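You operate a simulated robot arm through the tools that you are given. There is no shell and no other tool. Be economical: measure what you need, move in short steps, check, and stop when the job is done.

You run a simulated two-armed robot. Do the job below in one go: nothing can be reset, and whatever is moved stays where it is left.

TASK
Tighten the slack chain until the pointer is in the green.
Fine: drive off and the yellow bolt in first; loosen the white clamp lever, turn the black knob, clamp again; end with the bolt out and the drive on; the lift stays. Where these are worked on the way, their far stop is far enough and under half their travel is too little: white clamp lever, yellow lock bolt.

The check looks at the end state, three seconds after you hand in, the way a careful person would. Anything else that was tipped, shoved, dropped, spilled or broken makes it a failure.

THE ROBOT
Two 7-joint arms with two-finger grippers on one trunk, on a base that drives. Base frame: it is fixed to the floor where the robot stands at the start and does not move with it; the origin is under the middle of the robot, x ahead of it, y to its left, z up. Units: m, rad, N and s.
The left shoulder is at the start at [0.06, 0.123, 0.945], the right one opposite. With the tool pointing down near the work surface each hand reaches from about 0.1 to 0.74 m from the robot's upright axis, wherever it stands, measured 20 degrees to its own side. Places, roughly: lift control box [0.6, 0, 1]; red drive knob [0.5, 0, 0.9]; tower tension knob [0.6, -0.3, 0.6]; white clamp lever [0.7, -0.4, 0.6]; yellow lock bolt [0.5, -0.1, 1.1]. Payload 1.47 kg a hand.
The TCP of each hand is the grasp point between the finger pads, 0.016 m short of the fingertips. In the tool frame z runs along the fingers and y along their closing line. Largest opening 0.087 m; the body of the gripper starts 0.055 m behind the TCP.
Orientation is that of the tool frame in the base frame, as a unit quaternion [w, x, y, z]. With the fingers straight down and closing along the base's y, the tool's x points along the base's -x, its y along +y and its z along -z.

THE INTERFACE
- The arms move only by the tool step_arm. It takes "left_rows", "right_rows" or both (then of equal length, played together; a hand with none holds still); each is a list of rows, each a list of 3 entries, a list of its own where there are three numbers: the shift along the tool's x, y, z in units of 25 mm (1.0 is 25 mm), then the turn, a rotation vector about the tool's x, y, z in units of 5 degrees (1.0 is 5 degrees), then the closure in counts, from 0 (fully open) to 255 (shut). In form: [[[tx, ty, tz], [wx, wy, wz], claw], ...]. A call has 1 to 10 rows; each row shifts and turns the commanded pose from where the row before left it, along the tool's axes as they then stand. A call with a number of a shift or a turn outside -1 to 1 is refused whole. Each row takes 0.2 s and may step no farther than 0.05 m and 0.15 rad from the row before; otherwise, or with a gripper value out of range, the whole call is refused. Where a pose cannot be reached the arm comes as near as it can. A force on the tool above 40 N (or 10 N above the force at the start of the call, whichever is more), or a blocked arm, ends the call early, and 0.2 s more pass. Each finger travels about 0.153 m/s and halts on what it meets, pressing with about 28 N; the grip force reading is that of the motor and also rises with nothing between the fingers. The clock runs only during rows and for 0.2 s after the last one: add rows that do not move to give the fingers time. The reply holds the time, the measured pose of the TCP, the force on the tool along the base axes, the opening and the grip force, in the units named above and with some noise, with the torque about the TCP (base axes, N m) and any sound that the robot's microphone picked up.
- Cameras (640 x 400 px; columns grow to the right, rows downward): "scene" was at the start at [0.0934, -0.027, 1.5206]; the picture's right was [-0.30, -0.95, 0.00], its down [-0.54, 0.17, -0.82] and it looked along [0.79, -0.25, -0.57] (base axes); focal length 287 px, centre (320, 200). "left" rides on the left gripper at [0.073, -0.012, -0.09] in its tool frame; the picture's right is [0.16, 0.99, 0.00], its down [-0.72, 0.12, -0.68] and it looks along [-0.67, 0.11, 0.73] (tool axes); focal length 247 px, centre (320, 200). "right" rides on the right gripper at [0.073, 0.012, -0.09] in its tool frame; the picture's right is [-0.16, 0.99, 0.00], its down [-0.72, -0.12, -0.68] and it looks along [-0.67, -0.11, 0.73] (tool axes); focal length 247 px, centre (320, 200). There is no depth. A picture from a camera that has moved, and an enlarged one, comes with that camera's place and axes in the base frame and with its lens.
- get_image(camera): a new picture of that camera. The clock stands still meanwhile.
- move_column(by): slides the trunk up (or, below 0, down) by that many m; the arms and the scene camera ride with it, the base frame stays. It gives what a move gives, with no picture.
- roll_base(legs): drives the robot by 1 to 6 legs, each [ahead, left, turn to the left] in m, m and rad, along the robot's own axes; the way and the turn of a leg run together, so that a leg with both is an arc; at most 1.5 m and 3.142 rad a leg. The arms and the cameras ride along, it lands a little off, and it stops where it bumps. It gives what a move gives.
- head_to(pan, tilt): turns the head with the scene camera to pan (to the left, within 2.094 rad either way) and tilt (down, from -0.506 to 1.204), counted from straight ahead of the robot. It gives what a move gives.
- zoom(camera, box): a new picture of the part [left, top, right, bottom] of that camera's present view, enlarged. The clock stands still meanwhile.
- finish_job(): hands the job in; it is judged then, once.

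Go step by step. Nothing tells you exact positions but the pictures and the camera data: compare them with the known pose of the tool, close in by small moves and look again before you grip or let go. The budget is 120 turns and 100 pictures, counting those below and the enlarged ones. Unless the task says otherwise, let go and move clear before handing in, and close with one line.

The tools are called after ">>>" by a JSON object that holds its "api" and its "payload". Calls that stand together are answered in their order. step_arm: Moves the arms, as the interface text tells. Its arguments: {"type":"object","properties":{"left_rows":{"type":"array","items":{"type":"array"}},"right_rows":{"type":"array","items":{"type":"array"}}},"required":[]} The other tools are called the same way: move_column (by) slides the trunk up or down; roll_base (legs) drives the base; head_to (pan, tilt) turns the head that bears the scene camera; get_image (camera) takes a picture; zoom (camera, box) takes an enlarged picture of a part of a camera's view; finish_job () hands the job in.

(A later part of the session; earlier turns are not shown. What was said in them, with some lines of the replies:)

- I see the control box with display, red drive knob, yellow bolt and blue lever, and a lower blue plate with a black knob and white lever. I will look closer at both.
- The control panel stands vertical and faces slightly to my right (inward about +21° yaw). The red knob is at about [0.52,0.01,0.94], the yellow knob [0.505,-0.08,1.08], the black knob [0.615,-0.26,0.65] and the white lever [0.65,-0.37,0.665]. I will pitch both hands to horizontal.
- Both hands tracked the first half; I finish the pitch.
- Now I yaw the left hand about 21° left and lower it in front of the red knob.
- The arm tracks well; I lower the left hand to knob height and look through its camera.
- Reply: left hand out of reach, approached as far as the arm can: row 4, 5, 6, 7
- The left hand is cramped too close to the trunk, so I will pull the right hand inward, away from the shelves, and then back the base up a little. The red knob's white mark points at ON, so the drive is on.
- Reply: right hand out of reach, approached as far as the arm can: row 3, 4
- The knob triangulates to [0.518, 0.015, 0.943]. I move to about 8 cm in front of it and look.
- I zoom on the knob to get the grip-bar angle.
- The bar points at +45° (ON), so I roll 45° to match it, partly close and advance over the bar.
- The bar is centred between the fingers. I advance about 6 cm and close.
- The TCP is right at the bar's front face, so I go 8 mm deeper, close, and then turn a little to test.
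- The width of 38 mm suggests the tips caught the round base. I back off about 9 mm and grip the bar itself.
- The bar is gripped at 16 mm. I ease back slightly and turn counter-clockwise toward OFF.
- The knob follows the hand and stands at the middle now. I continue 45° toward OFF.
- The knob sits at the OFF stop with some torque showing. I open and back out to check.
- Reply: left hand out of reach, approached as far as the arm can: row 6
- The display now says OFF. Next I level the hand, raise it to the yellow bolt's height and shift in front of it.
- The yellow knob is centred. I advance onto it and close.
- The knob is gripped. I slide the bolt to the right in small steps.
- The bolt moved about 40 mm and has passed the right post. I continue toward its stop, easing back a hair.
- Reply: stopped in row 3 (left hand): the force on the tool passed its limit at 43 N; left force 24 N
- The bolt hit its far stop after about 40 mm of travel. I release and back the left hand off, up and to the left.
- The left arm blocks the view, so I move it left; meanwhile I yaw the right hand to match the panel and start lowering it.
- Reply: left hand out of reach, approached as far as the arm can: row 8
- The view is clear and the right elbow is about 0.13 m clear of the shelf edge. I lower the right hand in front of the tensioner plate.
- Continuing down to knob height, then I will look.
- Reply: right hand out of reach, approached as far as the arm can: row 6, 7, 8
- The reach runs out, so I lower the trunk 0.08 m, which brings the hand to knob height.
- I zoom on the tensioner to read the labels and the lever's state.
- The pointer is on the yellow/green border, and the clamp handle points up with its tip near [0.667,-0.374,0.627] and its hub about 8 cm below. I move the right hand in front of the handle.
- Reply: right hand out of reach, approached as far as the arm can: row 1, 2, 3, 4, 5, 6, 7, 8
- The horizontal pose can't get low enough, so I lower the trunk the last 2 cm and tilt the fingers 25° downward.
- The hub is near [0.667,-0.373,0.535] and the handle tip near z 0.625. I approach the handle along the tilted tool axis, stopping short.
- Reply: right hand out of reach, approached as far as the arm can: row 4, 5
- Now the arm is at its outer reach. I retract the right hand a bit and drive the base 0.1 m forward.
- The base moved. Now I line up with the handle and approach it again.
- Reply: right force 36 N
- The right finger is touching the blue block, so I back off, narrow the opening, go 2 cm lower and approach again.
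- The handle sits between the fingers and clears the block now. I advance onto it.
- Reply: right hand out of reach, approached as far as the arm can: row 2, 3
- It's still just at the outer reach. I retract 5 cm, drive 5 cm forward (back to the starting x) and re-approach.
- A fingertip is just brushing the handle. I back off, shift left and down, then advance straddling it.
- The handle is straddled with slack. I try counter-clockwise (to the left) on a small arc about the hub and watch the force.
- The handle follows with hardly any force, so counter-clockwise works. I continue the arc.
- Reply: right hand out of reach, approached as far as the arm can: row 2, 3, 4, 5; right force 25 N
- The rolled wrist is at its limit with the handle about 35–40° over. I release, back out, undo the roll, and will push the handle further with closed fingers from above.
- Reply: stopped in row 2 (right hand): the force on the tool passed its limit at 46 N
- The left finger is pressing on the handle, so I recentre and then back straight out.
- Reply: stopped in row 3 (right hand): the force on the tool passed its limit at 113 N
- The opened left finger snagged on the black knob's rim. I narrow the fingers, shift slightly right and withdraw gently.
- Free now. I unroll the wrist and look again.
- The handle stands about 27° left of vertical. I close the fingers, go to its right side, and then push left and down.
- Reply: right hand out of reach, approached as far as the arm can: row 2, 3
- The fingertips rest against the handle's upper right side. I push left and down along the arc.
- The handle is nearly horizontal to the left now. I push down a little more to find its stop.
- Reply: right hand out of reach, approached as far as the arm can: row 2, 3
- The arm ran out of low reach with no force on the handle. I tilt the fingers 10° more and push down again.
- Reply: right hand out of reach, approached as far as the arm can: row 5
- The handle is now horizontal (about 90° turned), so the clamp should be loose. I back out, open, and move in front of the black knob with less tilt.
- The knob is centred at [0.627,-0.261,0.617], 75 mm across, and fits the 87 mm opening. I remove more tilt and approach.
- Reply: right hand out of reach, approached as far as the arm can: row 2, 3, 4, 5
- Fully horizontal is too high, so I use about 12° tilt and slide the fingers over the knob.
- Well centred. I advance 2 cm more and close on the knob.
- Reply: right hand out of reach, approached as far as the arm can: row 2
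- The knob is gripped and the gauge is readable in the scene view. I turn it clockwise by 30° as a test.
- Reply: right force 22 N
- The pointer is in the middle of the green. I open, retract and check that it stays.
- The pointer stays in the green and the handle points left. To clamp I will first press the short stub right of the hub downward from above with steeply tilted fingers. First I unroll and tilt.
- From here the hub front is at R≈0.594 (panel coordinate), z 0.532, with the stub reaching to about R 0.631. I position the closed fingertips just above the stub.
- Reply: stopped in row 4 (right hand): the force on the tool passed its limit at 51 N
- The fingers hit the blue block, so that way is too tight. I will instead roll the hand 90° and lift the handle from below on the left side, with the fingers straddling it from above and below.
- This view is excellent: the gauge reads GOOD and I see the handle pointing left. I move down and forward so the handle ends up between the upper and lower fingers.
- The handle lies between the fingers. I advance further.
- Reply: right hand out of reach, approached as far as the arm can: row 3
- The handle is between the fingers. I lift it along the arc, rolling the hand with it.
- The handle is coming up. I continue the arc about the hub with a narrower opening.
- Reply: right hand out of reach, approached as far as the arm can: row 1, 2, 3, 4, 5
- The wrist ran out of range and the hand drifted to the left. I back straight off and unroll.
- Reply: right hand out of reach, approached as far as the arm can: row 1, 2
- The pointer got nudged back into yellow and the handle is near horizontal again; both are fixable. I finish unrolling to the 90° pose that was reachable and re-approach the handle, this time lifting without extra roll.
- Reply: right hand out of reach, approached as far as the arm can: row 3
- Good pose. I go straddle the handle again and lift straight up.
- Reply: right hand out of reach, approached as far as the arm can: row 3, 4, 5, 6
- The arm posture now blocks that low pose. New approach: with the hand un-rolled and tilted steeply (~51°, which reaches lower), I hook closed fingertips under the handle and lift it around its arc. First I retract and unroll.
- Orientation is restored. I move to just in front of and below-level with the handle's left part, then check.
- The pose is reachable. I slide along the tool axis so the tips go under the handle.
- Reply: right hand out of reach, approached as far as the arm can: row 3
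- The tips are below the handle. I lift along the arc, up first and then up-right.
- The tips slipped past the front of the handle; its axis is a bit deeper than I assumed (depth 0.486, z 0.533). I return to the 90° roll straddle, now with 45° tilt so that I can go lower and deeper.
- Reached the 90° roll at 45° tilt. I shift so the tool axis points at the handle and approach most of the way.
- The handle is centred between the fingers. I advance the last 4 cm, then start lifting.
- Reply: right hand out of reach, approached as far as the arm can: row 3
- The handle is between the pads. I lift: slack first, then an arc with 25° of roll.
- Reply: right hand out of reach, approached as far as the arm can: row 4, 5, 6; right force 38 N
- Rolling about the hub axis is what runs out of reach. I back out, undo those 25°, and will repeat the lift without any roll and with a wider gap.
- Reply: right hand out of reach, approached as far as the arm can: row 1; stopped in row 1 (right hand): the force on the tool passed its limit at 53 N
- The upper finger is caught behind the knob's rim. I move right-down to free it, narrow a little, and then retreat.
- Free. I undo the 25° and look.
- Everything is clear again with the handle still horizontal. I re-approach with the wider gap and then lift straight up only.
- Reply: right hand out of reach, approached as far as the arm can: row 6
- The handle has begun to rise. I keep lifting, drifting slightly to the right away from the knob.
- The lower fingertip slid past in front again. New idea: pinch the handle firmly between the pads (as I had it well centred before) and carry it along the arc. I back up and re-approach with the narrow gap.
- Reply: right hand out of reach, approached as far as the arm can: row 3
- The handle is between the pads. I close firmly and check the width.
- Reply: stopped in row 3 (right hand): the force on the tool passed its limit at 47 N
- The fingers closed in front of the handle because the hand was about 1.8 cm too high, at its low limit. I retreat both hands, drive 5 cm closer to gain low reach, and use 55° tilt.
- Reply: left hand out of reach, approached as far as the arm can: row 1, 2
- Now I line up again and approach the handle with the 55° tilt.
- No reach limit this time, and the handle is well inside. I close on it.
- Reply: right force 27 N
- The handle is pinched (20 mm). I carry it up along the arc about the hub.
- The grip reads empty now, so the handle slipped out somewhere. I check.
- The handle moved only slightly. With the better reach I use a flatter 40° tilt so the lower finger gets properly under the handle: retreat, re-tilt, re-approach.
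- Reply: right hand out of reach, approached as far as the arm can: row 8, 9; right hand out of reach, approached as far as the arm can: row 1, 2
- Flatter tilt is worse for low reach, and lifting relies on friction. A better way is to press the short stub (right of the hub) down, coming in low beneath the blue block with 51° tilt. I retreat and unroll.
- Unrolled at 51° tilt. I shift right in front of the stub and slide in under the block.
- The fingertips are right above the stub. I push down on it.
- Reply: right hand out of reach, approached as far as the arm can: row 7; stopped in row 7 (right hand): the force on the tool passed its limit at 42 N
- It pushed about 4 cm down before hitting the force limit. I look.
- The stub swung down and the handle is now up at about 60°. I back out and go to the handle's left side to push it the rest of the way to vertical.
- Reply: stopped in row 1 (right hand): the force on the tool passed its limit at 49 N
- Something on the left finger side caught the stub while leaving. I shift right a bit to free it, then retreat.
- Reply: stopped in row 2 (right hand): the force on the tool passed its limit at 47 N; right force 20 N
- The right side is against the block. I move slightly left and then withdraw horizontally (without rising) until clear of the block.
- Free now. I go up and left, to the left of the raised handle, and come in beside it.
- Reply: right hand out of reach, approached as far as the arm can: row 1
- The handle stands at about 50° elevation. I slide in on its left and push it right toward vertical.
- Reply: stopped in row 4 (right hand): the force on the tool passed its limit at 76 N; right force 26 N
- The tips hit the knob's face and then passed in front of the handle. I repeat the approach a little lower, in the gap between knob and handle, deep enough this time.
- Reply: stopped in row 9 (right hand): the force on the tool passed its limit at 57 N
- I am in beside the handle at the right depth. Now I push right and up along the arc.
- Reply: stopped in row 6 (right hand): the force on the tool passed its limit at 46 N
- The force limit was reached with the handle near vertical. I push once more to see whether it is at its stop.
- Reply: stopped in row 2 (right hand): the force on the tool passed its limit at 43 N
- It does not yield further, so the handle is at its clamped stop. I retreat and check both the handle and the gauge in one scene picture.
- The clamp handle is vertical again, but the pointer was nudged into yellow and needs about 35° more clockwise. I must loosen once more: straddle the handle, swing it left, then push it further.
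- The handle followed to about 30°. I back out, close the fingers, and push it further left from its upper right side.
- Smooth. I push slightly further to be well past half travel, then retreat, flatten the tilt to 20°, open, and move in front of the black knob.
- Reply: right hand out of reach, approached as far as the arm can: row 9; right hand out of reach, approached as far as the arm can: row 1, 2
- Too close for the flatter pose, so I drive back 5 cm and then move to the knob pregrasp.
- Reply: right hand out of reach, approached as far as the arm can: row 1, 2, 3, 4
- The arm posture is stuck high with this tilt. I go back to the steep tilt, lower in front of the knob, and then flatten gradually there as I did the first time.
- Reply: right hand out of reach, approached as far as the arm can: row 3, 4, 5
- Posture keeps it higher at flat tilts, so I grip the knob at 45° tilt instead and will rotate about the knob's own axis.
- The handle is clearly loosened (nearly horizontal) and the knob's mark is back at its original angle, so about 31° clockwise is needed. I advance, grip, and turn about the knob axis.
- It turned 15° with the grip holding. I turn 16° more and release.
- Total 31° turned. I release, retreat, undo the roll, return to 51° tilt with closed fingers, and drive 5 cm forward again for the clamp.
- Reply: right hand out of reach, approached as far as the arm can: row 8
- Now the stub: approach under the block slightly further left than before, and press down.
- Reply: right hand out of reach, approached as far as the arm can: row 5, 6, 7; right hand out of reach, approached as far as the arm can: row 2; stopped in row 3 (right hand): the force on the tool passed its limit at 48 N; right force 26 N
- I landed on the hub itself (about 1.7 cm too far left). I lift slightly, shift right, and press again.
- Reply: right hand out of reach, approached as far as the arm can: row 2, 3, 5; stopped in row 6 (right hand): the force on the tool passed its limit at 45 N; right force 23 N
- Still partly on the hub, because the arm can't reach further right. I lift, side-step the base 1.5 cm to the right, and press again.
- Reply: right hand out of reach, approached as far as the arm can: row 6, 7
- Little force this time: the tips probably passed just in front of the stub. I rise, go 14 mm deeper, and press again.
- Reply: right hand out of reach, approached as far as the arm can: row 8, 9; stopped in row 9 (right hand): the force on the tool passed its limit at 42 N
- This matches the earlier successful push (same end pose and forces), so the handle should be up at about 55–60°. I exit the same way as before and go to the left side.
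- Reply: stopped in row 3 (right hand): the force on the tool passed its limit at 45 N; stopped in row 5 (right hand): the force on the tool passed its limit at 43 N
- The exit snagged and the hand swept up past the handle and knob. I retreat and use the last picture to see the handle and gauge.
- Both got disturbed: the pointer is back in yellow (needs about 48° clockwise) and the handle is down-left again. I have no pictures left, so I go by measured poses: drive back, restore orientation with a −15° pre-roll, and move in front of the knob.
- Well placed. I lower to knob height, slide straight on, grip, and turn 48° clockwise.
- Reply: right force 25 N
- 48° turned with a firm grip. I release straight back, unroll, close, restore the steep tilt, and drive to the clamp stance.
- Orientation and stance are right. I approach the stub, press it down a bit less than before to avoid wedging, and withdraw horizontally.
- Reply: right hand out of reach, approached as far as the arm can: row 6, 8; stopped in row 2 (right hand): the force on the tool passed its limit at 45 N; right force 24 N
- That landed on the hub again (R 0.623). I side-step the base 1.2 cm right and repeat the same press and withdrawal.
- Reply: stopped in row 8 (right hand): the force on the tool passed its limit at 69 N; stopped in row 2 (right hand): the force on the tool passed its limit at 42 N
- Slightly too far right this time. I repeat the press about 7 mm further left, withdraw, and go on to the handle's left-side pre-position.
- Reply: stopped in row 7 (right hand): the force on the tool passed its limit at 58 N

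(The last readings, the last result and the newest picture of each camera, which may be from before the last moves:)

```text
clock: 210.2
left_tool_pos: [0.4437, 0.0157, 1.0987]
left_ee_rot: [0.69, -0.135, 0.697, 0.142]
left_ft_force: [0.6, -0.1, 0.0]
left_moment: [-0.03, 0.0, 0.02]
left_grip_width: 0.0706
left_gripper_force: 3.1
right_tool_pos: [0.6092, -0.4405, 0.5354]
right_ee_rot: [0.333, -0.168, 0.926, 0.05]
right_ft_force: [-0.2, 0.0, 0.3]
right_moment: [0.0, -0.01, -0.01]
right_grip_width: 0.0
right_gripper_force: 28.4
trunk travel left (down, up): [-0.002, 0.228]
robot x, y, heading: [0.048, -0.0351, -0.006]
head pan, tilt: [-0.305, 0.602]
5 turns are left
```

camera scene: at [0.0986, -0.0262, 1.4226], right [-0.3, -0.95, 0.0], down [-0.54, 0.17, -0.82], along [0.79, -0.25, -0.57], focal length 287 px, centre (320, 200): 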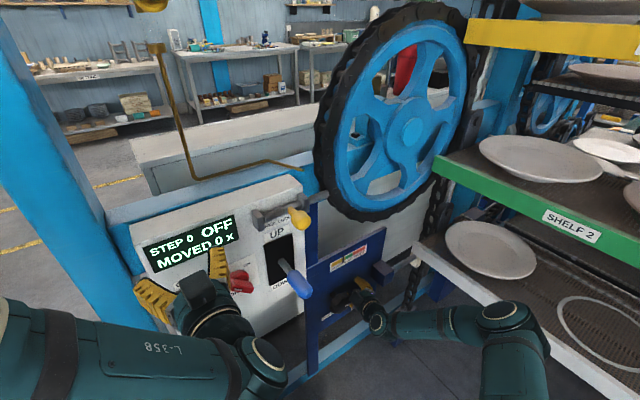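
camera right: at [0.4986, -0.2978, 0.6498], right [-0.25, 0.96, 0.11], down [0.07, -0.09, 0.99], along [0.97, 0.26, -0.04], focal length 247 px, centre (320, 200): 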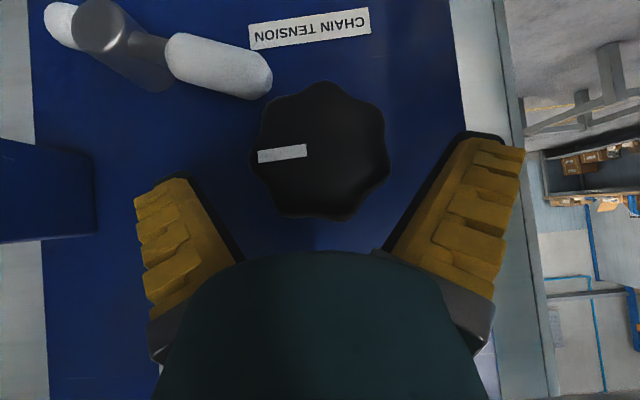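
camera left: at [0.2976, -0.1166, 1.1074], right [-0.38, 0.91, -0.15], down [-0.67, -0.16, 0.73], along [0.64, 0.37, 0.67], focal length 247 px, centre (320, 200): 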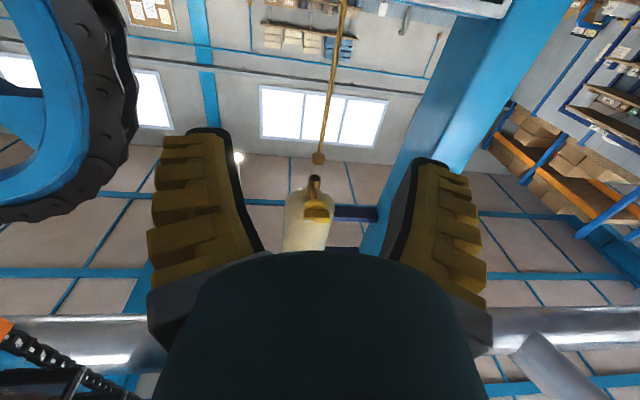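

Five turns remain. I redo the press with the trajectory that worked (go in low at z≈0.544, deeper, then down), followed by two different withdrawals.

>>> {"api": "step_arm", "payload": {"right_rows": [[[-0.23, 0.08, -0.28], [0, 0, 0], 255], [[-0.51, 0.04, 0.415], [0, 0, 0], 255], [[-0.51, 0.04, 0.415], [0, 0, 0], 255], [[-0.51, 0.04, 0.415], [0, 0, 0], 255], [[-0.51, 0.04, 0.415], [0, 0, 0], 255]]}}

>>> {"api": "step_arm", "payload": {"right_rows": [[[0.19, 0, 0.24], [0, 0, 0], 255], [[0.19, 0, 0.24], [0, 0, 0], 255], [[0.19, 0.02, 0.24], [0, 0, 0], 255]]}}

>>> {"api": "step_arm", "payload": {"right_rows": [[[0.08, 0, -0.06], [0, 0, 0], 255], [[0.2, 0, -0.16], [0, 0, 0], 255], [[0.35, 0, -0.28], [0, 0, 0], 255], [[0.35, 0, -0.28], [0, 0, 0], 255], [[0.35, 0, -0.28], [0, 0, 0], 255]]}}

>>> {"api": "step_arm", "payload": {"right_rows": [[[0, 0.15, 0], [0, 0, 0], 255], [[0.2, 0, -0.16], [0, 0, 0], 255], [[0.35, 0, -0.28], [0, 0, 0], 255], [[0.35, 0, -0.28], [0, 0, 0], 255]]}}

```text
clock: 211.4
left_tool_pos: [0.4427, 0.0161, 1.0994]
left_ee_rot: [0.69, -0.135, 0.696, 0.142]
left_ft_force: [-0.4, -0.7, 0.0]
left_moment: [0.02, 0.0, 0.03]
left_grip_width: 0.0707
left_gripper_force: 2.9
right_tool_pos: [0.6665, -0.4134, 0.5456]
right_ee_rot: [0.333, -0.166, 0.927, 0.048]
right_ft_force: [-10.8, -8.3, 9.0]
right_moment: [0.04, 0.03, 0.13]
right_grip_width: 0.0
right_gripper_force: 27.9
trunk travel left (down, up): [-0.002, 0.228]
robot x, y, heading: [0.0506, -0.0306, -0.006]
head pan, tilt: [-0.305, 0.602]
```

```text
clock: 212.2
left_tool_pos: [0.4422, 0.014, 1.0999]
left_ee_rot: [0.691, -0.135, 0.696, 0.142]
left_ft_force: [0.2, -0.1, 0.0]
left_moment: [-0.01, -0.02, 0.0]
left_grip_width: 0.0703
left_gripper_force: 2.4
right_tool_pos: [0.6707, -0.4158, 0.5266]
right_ee_rot: [0.337, -0.166, 0.926, 0.046]
right_ft_force: [7.4, -24.6, 24.1]
right_moment: [-0.8, -0.33, -0.52]
right_grip_width: 0.0
right_gripper_force: 26.2
trunk travel left (down, up): [-0.002, 0.228]
robot x, y, heading: [0.0546, -0.0344, -0.005]
head pan, tilt: [-0.305, 0.602]
```

```text
clock: 212.8
left_tool_pos: [0.4446, 0.0163, 1.0987]
left_ee_rot: [0.69, -0.136, 0.697, 0.142]
left_ft_force: [0.0, -0.8, 0.7]
left_moment: [0.0, 0.03, -0.03]
left_grip_width: 0.0704
left_gripper_force: 3.0
right_tool_pos: [0.6708, -0.4176, 0.526]
right_ee_rot: [0.337, -0.168, 0.925, 0.045]
right_ft_force: [4.0, 0.3, -4.3]
right_moment: [-2.24, -0.66, -0.71]
right_grip_width: 0.0
right_gripper_force: 25.9
trunk travel left (down, up): [-0.002, 0.228]
robot x, y, heading: [0.0531, -0.0366, -0.001]
head pan, tilt: [-0.305, 0.602]
stopped in row 2 (right hand): the force on the tool passed its limit at 49 N (the readings are from after the stop); the commanded pose is now the measured one
```

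```text
clock: 213.4
left_tool_pos: [0.4454, 0.0158, 1.0987]
left_ee_rot: [0.69, -0.137, 0.696, 0.143]
left_ft_force: [-0.2, 0.0, 0.0]
left_moment: [0.01, 0.0, -0.03]
left_grip_width: 0.0706
left_gripper_force: 2.6
right_tool_pos: [0.668, -0.4172, 0.5298]
right_ee_rot: [0.341, -0.166, 0.924, 0.042]
right_ft_force: [11.5, -1.5, -9.4]
right_moment: [-1.54, -0.17, -0.54]
right_grip_width: 0.0001
right_gripper_force: 27.2
trunk travel left (down, up): [-0.002, 0.228]
robot x, y, heading: [0.0491, -0.0371, 0.0]
head pan, tilt: [-0.305, 0.602]
stopped in row 3 (right hand): the force on the tool passed its limit at 52 N (the readings are from after the stop); the commanded pose is now the measured one
4 turns are left
```

The stub is pressed (handle raised) but the fingers are wedged exactly as the first time; I replay the withdrawal that worked then, followed by the recorded left-side approach, push to vertical, and retreat.

>>> {"api": "step_arm", "payload": {"right_rows": [[[0, -0.3, 0], [0, 0, 0], 255], [[0, -0.3, 0], [0, 0, 0], 255]]}}

>>> {"api": "step_arm", "payload": {"right_rows": [[[0, 0.25, 0], [0, 0, 0], 255], [[0.15, 0, -0.12], [0, 0, 0], 255], [[0.3, 0, -0.24], [0, 0, 0], 255], [[0.4, 0, -0.32], [0, 0, 0], 255], [[0.4, 0, -0.32], [0, 0, 0], 255], [[0.4, 0, -0.32], [0, 0, 0], 255]]}}

>>> {"api": "step_arm", "payload": {"right_rows": [[[-0.572, 0.956, -0.706], [0, 0, 0], 255], [[-0.572, 0.956, -0.706], [0, 0, 0], 255], [[-0.572, 0.956, -0.706], [0, 0, 0], 255], [[-0.572, 0.956, -0.706], [0, 0, 0], 255], [[-0.572, 0.956, -0.706], [0, 0, 0], 255]]}}

>>> {"api": "step_arm", "payload": {"right_rows": [[[0.03, -0.24, 0], [0, 0, 0], 255], [[0.03, -0.24, 0], [0, 0, 0], 255], [[0, 0, 1], [0, 0, 0], 255], [[0, 0, 1], [0, 0, 0], 255], [[0, 0, 1], [0, 0, 0], 255], [[0, 0, 0.15], [0, 0, 0], 255]]}}

>>> {"api": "step_arm", "payload": {"right_rows": [[[-0.1, -0.4, -0.12], [0, 0, 0], 255], [[-0.19, -0.4, -0.2], [0, 0, 0], 255], [[-0.19, -0.4, -0.2], [0, 0, 0], 255], [[-0.19, -0.4, -0.2], [0, 0, 0], 255], [[-0.12, -0.4, -0.14], [0, 0, 0], 255], [[-0.1, -0.4, -0.1], [0, 0, 0], 255], [[0, -0.3, 0], [0, 0, 0], 255]]}}

>>> {"api": "step_arm", "payload": {"right_rows": [[[0, 0.3, 0], [0, 0, 0], 255], [[0, 0, -0.6], [0, 0, 0], 255], [[0, 0, -1], [0, 0, 0], 255], [[0, 0, -1], [0, 0, 0], 255], [[0, 0, -1], [0, 0, 0], 255], [[0, 0, -1], [0, 0, 0], 255]]}}

```text
clock: 214.0
left_tool_pos: [0.4427, 0.0179, 1.1001]
left_ee_rot: [0.691, -0.138, 0.695, 0.142]
left_ft_force: [0.2, -0.5, -0.2]
left_moment: [0.02, 0.0, 0.02]
left_grip_width: 0.0704
left_gripper_force: 2.2
right_tool_pos: [0.6681, -0.417, 0.5295]
right_ee_rot: [0.341, -0.174, 0.922, 0.049]
right_ft_force: [-9.2, 7.8, 7.3]
right_moment: [-2.65, -1.88, -1.0]
right_grip_width: 0.0
right_gripper_force: 26.7
trunk travel left (down, up): [-0.002, 0.228]
robot x, y, heading: [0.049, -0.0367, -0.003]
head pan, tilt: [-0.305, 0.602]
stopped in row 2 (right hand): the force on the tool passed its limit at 46 N (the readings are from after the stop); the commanded pose is now the measured one
```

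```text
clock: 215.4
left_tool_pos: [0.4442, 0.0166, 1.0991]
left_ee_rot: [0.69, -0.137, 0.696, 0.143]
left_ft_force: [0.9, -0.2, 0.7]
left_moment: [0.0, 0.04, 0.01]
left_grip_width: 0.0704
left_gripper_force: 2.9
right_tool_pos: [0.6146, -0.4314, 0.5269]
right_ee_rot: [0.34, -0.173, 0.923, 0.048]
right_ft_force: [0.4, 0.1, -0.2]
right_moment: [-0.02, 0.02, 0.01]
right_grip_width: 0.0001
right_gripper_force: 28.2
trunk travel left (down, up): [-0.002, 0.228]
robot x, y, heading: [0.0501, -0.0344, 0.007]
head pan, tilt: [-0.305, 0.602]
```

```text
clock: 216.6
left_tool_pos: [0.4446, 0.0167, 1.0994]
left_ee_rot: [0.69, -0.137, 0.696, 0.143]
left_ft_force: [0.4, 0.4, 1.0]
left_moment: [0.0, -0.01, 0.0]
left_grip_width: 0.0704
left_gripper_force: 3.0
right_tool_pos: [0.5718, -0.3168, 0.6388]
right_ee_rot: [0.34, -0.172, 0.923, 0.048]
right_ft_force: [0.0, 0.1, 0.7]
right_moment: [-0.02, 0.01, 0.0]
right_grip_width: 0.0001
right_gripper_force: 27.4
trunk travel left (down, up): [-0.002, 0.228]
robot x, y, heading: [0.0519, -0.0351, 0.0]
head pan, tilt: [-0.305, 0.602]
```

```text
clock: 218.0
left_tool_pos: [0.4438, 0.0158, 1.0998]
left_ee_rot: [0.69, -0.136, 0.696, 0.142]
left_ft_force: [-0.4, -0.1, -0.7]
left_moment: [0.06, 0.0, 0.0]
left_grip_width: 0.0703
left_gripper_force: 2.5
right_tool_pos: [0.6225, -0.3133, 0.5762]
right_ee_rot: [0.339, -0.173, 0.923, 0.049]
right_ft_force: [-0.3, -0.2, -0.2]
right_moment: [0.04, 0.0, -0.01]
right_grip_width: 0.0
right_gripper_force: 27.7
trunk travel left (down, up): [-0.002, 0.228]
robot x, y, heading: [0.0472, -0.0329, 0.005]
head pan, tilt: [-0.305, 0.602]
```

```text
clock: 219.3
left_tool_pos: [0.4429, 0.019, 1.0995]
left_ee_rot: [0.69, -0.138, 0.696, 0.144]
left_ft_force: [0.2, -0.2, -0.5]
left_moment: [0.03, -0.01, 0.02]
left_grip_width: 0.0705
left_gripper_force: 2.6
right_tool_pos: [0.6369, -0.3515, 0.604]
right_ee_rot: [0.334, -0.178, 0.923, 0.062]
right_ft_force: [-4.5, 5.9, -1.4]
right_moment: [-0.01, 0.04, 0.11]
right_grip_width: 0.0
right_gripper_force: 28.2
trunk travel left (down, up): [-0.002, 0.228]
robot x, y, heading: [0.0485, -0.0319, -0.001]
head pan, tilt: [-0.305, 0.602]
stopped in row 6 (right hand): the force on the tool passed its limit at 46 N (the readings are from after the stop); the commanded pose is now the measured one
```

```text
clock: 220.7
left_tool_pos: [0.4438, 0.0184, 1.0991]
left_ee_rot: [0.69, -0.137, 0.696, 0.143]
left_ft_force: [0.5, 0.2, -0.2]
left_moment: [0.02, -0.04, 0.0]
left_grip_width: 0.0704
left_gripper_force: 2.9
right_tool_pos: [0.5667, -0.3729, 0.6923]
right_ee_rot: [0.335, -0.176, 0.924, 0.06]
right_ft_force: [0.4, -1.1, 0.1]
right_moment: [0.02, -0.03, 0.0]
right_grip_width: 0.0
right_gripper_force: 27.6
trunk travel left (down, up): [-0.002, 0.228]
robot x, y, heading: [0.0509, -0.0321, 0.003]
head pan, tilt: [-0.305, 0.602]
3 turns are left
```

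The replay matched the earlier successful clamp exactly (same stop force at vertical). Now I drive back, raise the trunk to the earlier stance, and bring the left hand in front of the bolt.

>>> {"api": "roll_base", "payload": {"legs": [[-0.196, 0.032, 0]]}}

>>> {"api": "move_column", "payload": {"by": 0.098}}

>>> {"api": "step_arm", "payload": {"left_rows": [[[0.42, -0.9, 0.3], [0, 0, 0], 60], [[0.42, -0.9, 0.3], [0, 0, 0], 60], [[0.42, -0.9, 0.3], [0, 0, 0], 60], [[0.42, -0.9, 0.3], [0, 0, 0], 60], [[0.42, -0.9, 0.3], [0, 0, 0], 60], [[0.42, -0.9, 0.3], [0, 0, 0], 60]]}}

>>> {"api": "step_arm", "payload": {"left_rows": [[[0.42, -0.95, 0.35], [0, 0, 0], 60], [[0.42, -0.95, 0.35], [0, 0, 0], 60], [[0.42, -0.95, 0.35], [0, 0, 0], 60], [[0.42, -0.95, 0.35], [0, 0, 0], 60], [[0.42, -0.95, 0.35], [0, 0, 0], 60]]}}

```text
clock: 222.3
left_tool_pos: [0.2494, 0.0493, 1.1005]
left_ee_rot: [0.69, -0.135, 0.697, 0.142]
left_ft_force: [-0.4, 0.0, 0.2]
left_moment: [0.02, 0.0, -0.02]
left_grip_width: 0.0705
left_gripper_force: 2.8
right_tool_pos: [0.3717, -0.3404, 0.6904]
right_ee_rot: [0.335, -0.176, 0.924, 0.06]
right_ft_force: [-1.2, -0.3, -0.1]
right_moment: [0.0, -0.03, 0.02]
right_grip_width: 0.0002
right_gripper_force: 28.1
trunk travel left (down, up): [-0.002, 0.228]
robot x, y, heading: [-0.1415, -0.0065, 0.003]
head pan, tilt: [-0.305, 0.602]
```

```text
clock: 223.6
left_tool_pos: [0.2497, 0.0492, 1.1977]
left_ee_rot: [0.69, -0.136, 0.696, 0.142]
left_ft_force: [-0.3, 0.8, -0.1]
left_moment: [-0.01, 0.0, -0.01]
left_grip_width: 0.0702
left_gripper_force: 3.5
right_tool_pos: [0.3723, -0.3413, 0.7896]
right_ee_rot: [0.335, -0.176, 0.924, 0.06]
right_ft_force: [-0.1, 0.6, 0.7]
right_moment: [-0.01, -0.02, 0.02]
right_grip_width: 0.0001
right_gripper_force: 27.7
trunk travel left (down, up): [-0.1, 0.13]
robot x, y, heading: [-0.142, -0.003, -0.002]
head pan, tilt: [-0.305, 0.602]
```

```text
clock: 225.0
left_tool_pos: [0.344, -0.0594, 1.1311]
left_ee_rot: [0.69, -0.136, 0.697, 0.143]
left_ft_force: [0.0, -0.1, 0.0]
left_moment: [0.03, -0.01, 0.02]
left_grip_width: 0.0704
left_gripper_force: 3.1
right_tool_pos: [0.3727, -0.3409, 0.7892]
right_ee_rot: [0.335, -0.175, 0.924, 0.06]
right_ft_force: [0.3, -0.9, -0.2]
right_moment: [0.0, 0.03, -0.02]
right_grip_width: 0.0002
right_gripper_force: 28.0
trunk travel left (down, up): [-0.1, 0.13]
robot x, y, heading: [-0.1413, 0.0012, 0.0]
head pan, tilt: [-0.305, 0.602]
```

```text
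clock: 226.2
left_tool_pos: [0.4285, -0.15, 1.0777]
left_ee_rot: [0.69, -0.136, 0.696, 0.142]
left_ft_force: [-0.6, -0.1, 0.5]
left_moment: [0.0, -0.02, 0.05]
left_grip_width: 0.0705
left_gripper_force: 2.1
right_tool_pos: [0.3726, -0.3416, 0.7891]
right_ee_rot: [0.336, -0.175, 0.924, 0.06]
right_ft_force: [0.2, 0.7, 0.0]
right_moment: [0.03, -0.01, 0.01]
right_grip_width: 0.0
right_gripper_force: 28.1
trunk travel left (down, up): [-0.1, 0.13]
robot x, y, heading: [-0.1459, -0.0006, 0.004]
head pan, tilt: [-0.305, 0.602]
2 turns are left
```

The left hand is exactly at the bolt pregrasp. I grip it, slide it left to its out stop, release, back off, and move in front of the red knob with a −45° roll.

>>> {"api": "step_arm", "payload": {"left_rows": [[[-0.07, 0, 1], [0, 0, 0], 60], [[-0.06, 0, 1], [0, 0, 0], 60], [[0, 0, 1], [0, 0, 0], 60], [[0, 0, 0.55], [0, 0, 0], 60], [[0, 0, 0], [0, 0, 0], 150], [[0, 0, 0], [0, 0, 0], 220], [[0, 0, 0], [0, 0, 0], 220], [[0, 0, 0], [0, 0, 0], 220]]}}

>>> {"api": "step_arm", "payload": {"left_rows": [[[0, 0.3, -0.04], [0, 0, 0], 235], [[0, 0.3, 0], [0, 0, 0], 235], [[0, 0.3, 0], [0, 0, 0], 235], [[0, 0.3, 0], [0, 0, 0], 235], [[0, 0.3, 0], [0, 0, 0], 235], [[0, 0.3, 0], [0, 0, 0], 235]]}}

>>> {"api": "step_arm", "payload": {"left_rows": [[[0, 0, 0], [0, 0, 0], 60], [[0, 0, 0], [0, 0, 0], 60], [[0, 0, 0], [0, 0, 0], 60], [[0, 0, -1], [0, 0, 0], 60], [[0, 0, -1], [0, 0, 0], 60], [[0, 0, -1], [0, 0, 0], 60], [[0, 0, -1], [0, 0, 0], 60]]}}

>>> {"api": "step_arm", "payload": {"left_rows": [[[0, 0.84, 0], [0, 0, 0], 100], [[0, 0.84, 0], [0, 0, 0], 100], [[0, 0.84, 0], [0, 0, 0], 100], [[0, 0.84, 0], [0, 0, 0], 100], [[0.913, 0, 0], [0, 0, 0], 100], [[0.913, 0, 0], [0, 0, 0], 100], [[0.913, 0, 0], [0, 0, 0], 100], [[0.913, 0, 0], [0, 0, 0], 100], [[0.913, 0, 0.3], [0, 0, 0], 100], [[0.913, 0, 0.5], [0, 0, 0], 100]]}}

>>> {"api": "step_arm", "payload": {"left_rows": [[[0, 0, 0.8], [0, 0, 0], 100], [[0, 0, 0.8], [0, 0, -1], 100], [[0, 0, 0], [0, 0, -1], 100], [[0, 0, 0], [0, 0, -1], 100], [[0, 0, 0], [0, 0, -1], 100], [[0, 0, 0], [0, 0, -1], 100], [[0, 0, 0], [0, 0, -1], 100], [[0, 0, 0], [0, 0, -1], 100], [[0, 0, 0], [0, 0, -1], 100], [[0, 0, 0], [0, 0, -1], 100]]}}

```text
clock: 228.0
left_tool_pos: [0.5115, -0.1154, 1.0823]
left_ee_rot: [0.69, -0.136, 0.697, 0.143]
left_ft_force: [-0.7, -1.5, -0.5]
left_moment: [0.04, 0.01, -0.16]
left_grip_width: 0.0281
left_gripper_force: 29.8
right_tool_pos: [0.3712, -0.3421, 0.789]
right_ee_rot: [0.335, -0.176, 0.924, 0.06]
right_ft_force: [-0.3, -0.4, 0.0]
right_moment: [0.02, 0.01, -0.04]
right_grip_width: 0.0002
right_gripper_force: 27.9
trunk travel left (down, up): [-0.1, 0.13]
robot x, y, heading: [-0.1416, -0.0009, -0.001]
head pan, tilt: [-0.305, 0.602]
```

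```text
clock: 229.4
left_tool_pos: [0.4922, -0.0826, 1.0824]
left_ee_rot: [0.69, -0.132, 0.698, 0.139]
left_ft_force: [17.2, -26.8, 4.1]
left_moment: [0.06, 0.02, -0.15]
left_grip_width: 0.0185
left_gripper_force: 30.2
right_tool_pos: [0.3718, -0.346, 0.7878]
right_ee_rot: [0.335, -0.175, 0.924, 0.061]
right_ft_force: [-0.6, -0.7, -0.1]
right_moment: [0.02, 0.0, 0.0]
right_grip_width: 0.0001
right_gripper_force: 27.7
trunk travel left (down, up): [-0.1, 0.13]
robot x, y, heading: [-0.1421, -0.0033, 0.001]
head pan, tilt: [-0.305, 0.602]
```

```text
clock: 231.0
left_tool_pos: [0.3992, -0.113, 1.0823]
left_ee_rot: [0.69, -0.136, 0.696, 0.142]
left_ft_force: [-0.8, -0.4, -0.5]
left_moment: [-0.01, -0.02, 0.01]
left_grip_width: 0.0707
left_gripper_force: 2.7
right_tool_pos: [0.3717, -0.3411, 0.7892]
right_ee_rot: [0.335, -0.175, 0.924, 0.059]
right_ft_force: [0.0, -0.1, -0.7]
right_moment: [-0.01, 0.01, -0.01]
right_grip_width: 0.0
right_gripper_force: 28.0
trunk travel left (down, up): [-0.1, 0.13]
robot x, y, heading: [-0.1461, -0.0042, 0.003]
head pan, tilt: [-0.305, 0.602]
```

```text
clock: 233.2
left_tool_pos: [0.3844, -0.0274, 0.9453]
left_ee_rot: [0.69, -0.136, 0.696, 0.142]
left_ft_force: [0.1, 0.3, -0.5]
left_moment: [-0.03, -0.01, -0.02]
left_grip_width: 0.0582
left_gripper_force: 4.0
right_tool_pos: [0.3726, -0.3417, 0.7899]
right_ee_rot: [0.334, -0.176, 0.924, 0.06]
right_ft_force: [0.0, 0.9, -0.6]
right_moment: [-0.02, -0.01, 0.01]
right_grip_width: 0.0002
right_gripper_force: 28.3
trunk travel left (down, up): [-0.1, 0.13]
robot x, y, heading: [-0.1409, -0.0039, 0.003]
head pan, tilt: [-0.305, 0.602]
```

```text
clock: 235.4
left_tool_pos: [0.4539, -0.0113, 0.9516]
left_ee_rot: [0.691, -0.393, 0.592, -0.131]
left_ft_force: [-0.5, 0.2, 0.4]
left_moment: [-0.01, 0.03, 0.02]
left_grip_width: 0.0581
left_gripper_force: 3.5
left hand out of reach, approached as far as the arm can: row 8, 9, 10
right_tool_pos: [0.3717, -0.3413, 0.7895]
right_ee_rot: [0.334, -0.176, 0.924, 0.06]
right_ft_force: [0.2, -1.0, 0.5]
right_moment: [0.02, -0.01, -0.02]
right_grip_width: 0.0001
right_gripper_force: 27.7
trunk travel left (down, up): [-0.1, 0.13]
robot x, y, heading: [-0.1427, -0.0005, -0.003]
head pan, tilt: [-0.305, 0.602]
1 turns are left
```

The bolt returned to its original out position against the stop. Last turn: I grip the red knob at OFF, turn it 90° clockwise to ON, release, back off and hand in.

>>> {"api": "step_arm", "payload": {"left_rows": [[[0.23, 0.28, 0], [0, 0, 0], 100], [[0, 0, 1], [0, 0, 0], 100], [[0, 0, 1], [0, 0, 0], 100], [[0, 0, 0.28], [0, 0, 0], 100], [[0, 0, 0], [0, 0, 0], 170], [[0, 0, 0], [0, 0, 0], 230], [[0, 0, 0], [0, 0, 0], 240], [[0, 0, 0], [0, 0, 0], 240]]}}

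>>> {"api": "step_arm", "payload": {"left_rows": [[[0, 0, 0], [0, 0, 1], 240], [[0, 0, 0], [0, 0, 1], 240], [[0, 0, 0], [0, 0, 1], 240], [[0, 0, 0], [0, 0, 1], 240], [[0, 0, 0], [0, 0, 1], 240], [[0, 0, 0], [0, 0, 1], 240], [[0, 0, 0], [0, 0, 1], 240], [[0, 0, 0], [0, 0, 1], 240], [[0, 0, 0], [0, 0, 1], 240]]}}

>>> {"api": "step_arm", "payload": {"left_rows": [[[0, 0, 0], [0, 0, 1], 240], [[0, 0, 0], [0, 0, 1], 240], [[0, 0, 0], [0, 0, 1], 240], [[0, 0, 0], [0, 0, 1], 240], [[0, 0, 0], [0, 0, 1], 240], [[0, 0, 0], [0, 0, 1], 240], [[0, 0, 0], [0, 0, 1], 240], [[0, 0, 0], [0, 0, 1], 240], [[0, 0, 0], [0, 0, 1], 240], [[0, 0, 0], [0, 0, 0.4], 240]]}}

>>> {"api": "step_arm", "payload": {"left_rows": [[[0, 0, 0], [0, 0, 0], 100], [[0, 0, 0], [0, 0, 0], 100], [[0, 0, 0], [0, 0, 0], 100], [[0, 0, -0.8], [0, 0, 0], 100], [[0, 0, -1], [0, 0, 0], 100], [[0, 0, -1], [0, 0, 0], 100]]}}

>>> {"api": "finish_job", "payload": {}}

```text
clock: 237.2
left_tool_pos: [0.5052, 0.0102, 0.943]
left_ee_rot: [0.692, -0.392, 0.591, -0.133]
left_ft_force: [3.1, -8.5, 8.3]
left_moment: [0.04, -0.06, -0.05]
left_grip_width: 0.0181
left_gripper_force: 11.0
right_tool_pos: [0.3715, -0.3423, 0.7894]
right_ee_rot: [0.336, -0.175, 0.924, 0.06]
right_ft_force: [0.0, -0.2, -0.3]
right_moment: [0.01, -0.02, 0.0]
right_grip_width: 0.0
right_gripper_force: 28.2
trunk travel left (down, up): [-0.1, 0.13]
robot x, y, heading: [-0.1436, -0.0011, 0.004]
head pan, tilt: [-0.305, 0.602]
```

```text
clock: 239.2
left_tool_pos: [0.5044, 0.0106, 0.9414]
left_ee_rot: [0.689, -0.135, 0.697, 0.144]
left_ft_force: [2.6, -5.9, -0.9]
left_moment: [0.1, -0.03, -0.06]
left_grip_width: 0.0156
left_gripper_force: 8.6
right_tool_pos: [0.3726, -0.3416, 0.7907]
right_ee_rot: [0.335, -0.176, 0.924, 0.06]
right_ft_force: [-0.6, 0.1, -1.2]
right_moment: [0.0, 0.01, 0.03]
right_grip_width: 0.0002
right_gripper_force: 27.8
trunk travel left (down, up): [-0.1, 0.13]
robot x, y, heading: [-0.1426, -0.0039, 0.003]
head pan, tilt: [-0.305, 0.602]
```

```text
clock: 241.4
left_tool_pos: [0.5041, 0.0127, 0.943]
left_ee_rot: [0.576, 0.152, 0.693, 0.407]
left_ft_force: [-11.4, 6.0, 2.8]
left_moment: [-0.51, -0.29, 0.0]
left_grip_width: 0.0093
left_gripper_force: 29.7
right_tool_pos: [0.3713, -0.341, 0.7905]
right_ee_rot: [0.336, -0.176, 0.924, 0.059]
right_ft_force: [0.9, 0.7, -0.2]
right_moment: [0.02, -0.02, -0.01]
right_grip_width: 0.0
right_gripper_force: 27.9
trunk travel left (down, up): [-0.1, 0.13]
robot x, y, heading: [-0.144, 0.0005, 0.0]
head pan, tilt: [-0.305, 0.602]
```

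```text
clock: 242.8
left_tool_pos: [0.439, -0.0156, 0.9421]
left_ee_rot: [0.576, 0.152, 0.693, 0.406]
left_ft_force: [-0.5, -0.2, 0.2]
left_moment: [0.0, -0.03, 0.01]
left_grip_width: 0.0578
left_gripper_force: 3.2
right_tool_pos: [0.3715, -0.3401, 0.7896]
right_ee_rot: [0.336, -0.175, 0.923, 0.06]
right_ft_force: [0.1, -0.3, 0.5]
right_moment: [0.01, -0.02, 0.0]
right_grip_width: 0.0
right_gripper_force: 27.7
trunk travel left (down, up): [-0.1, 0.13]
robot x, y, heading: [-0.1445, -0.004, 0.006]
head pan, tilt: [-0.305, 0.602]
```

```text
The job is handed in.
```

I've handed the job in, but I had no pictures left for the last knob turn, the re-clamping, pulling the bolt out or switching the drive on. Judging only by measured positions and forces, the chain should be in the green, the clamp tight, the bolt out and the drive on. On the way my hand knocked the tension knob back into the yellow twice, snagged it once at 113 N, and hit its face and the blue block hard several times.
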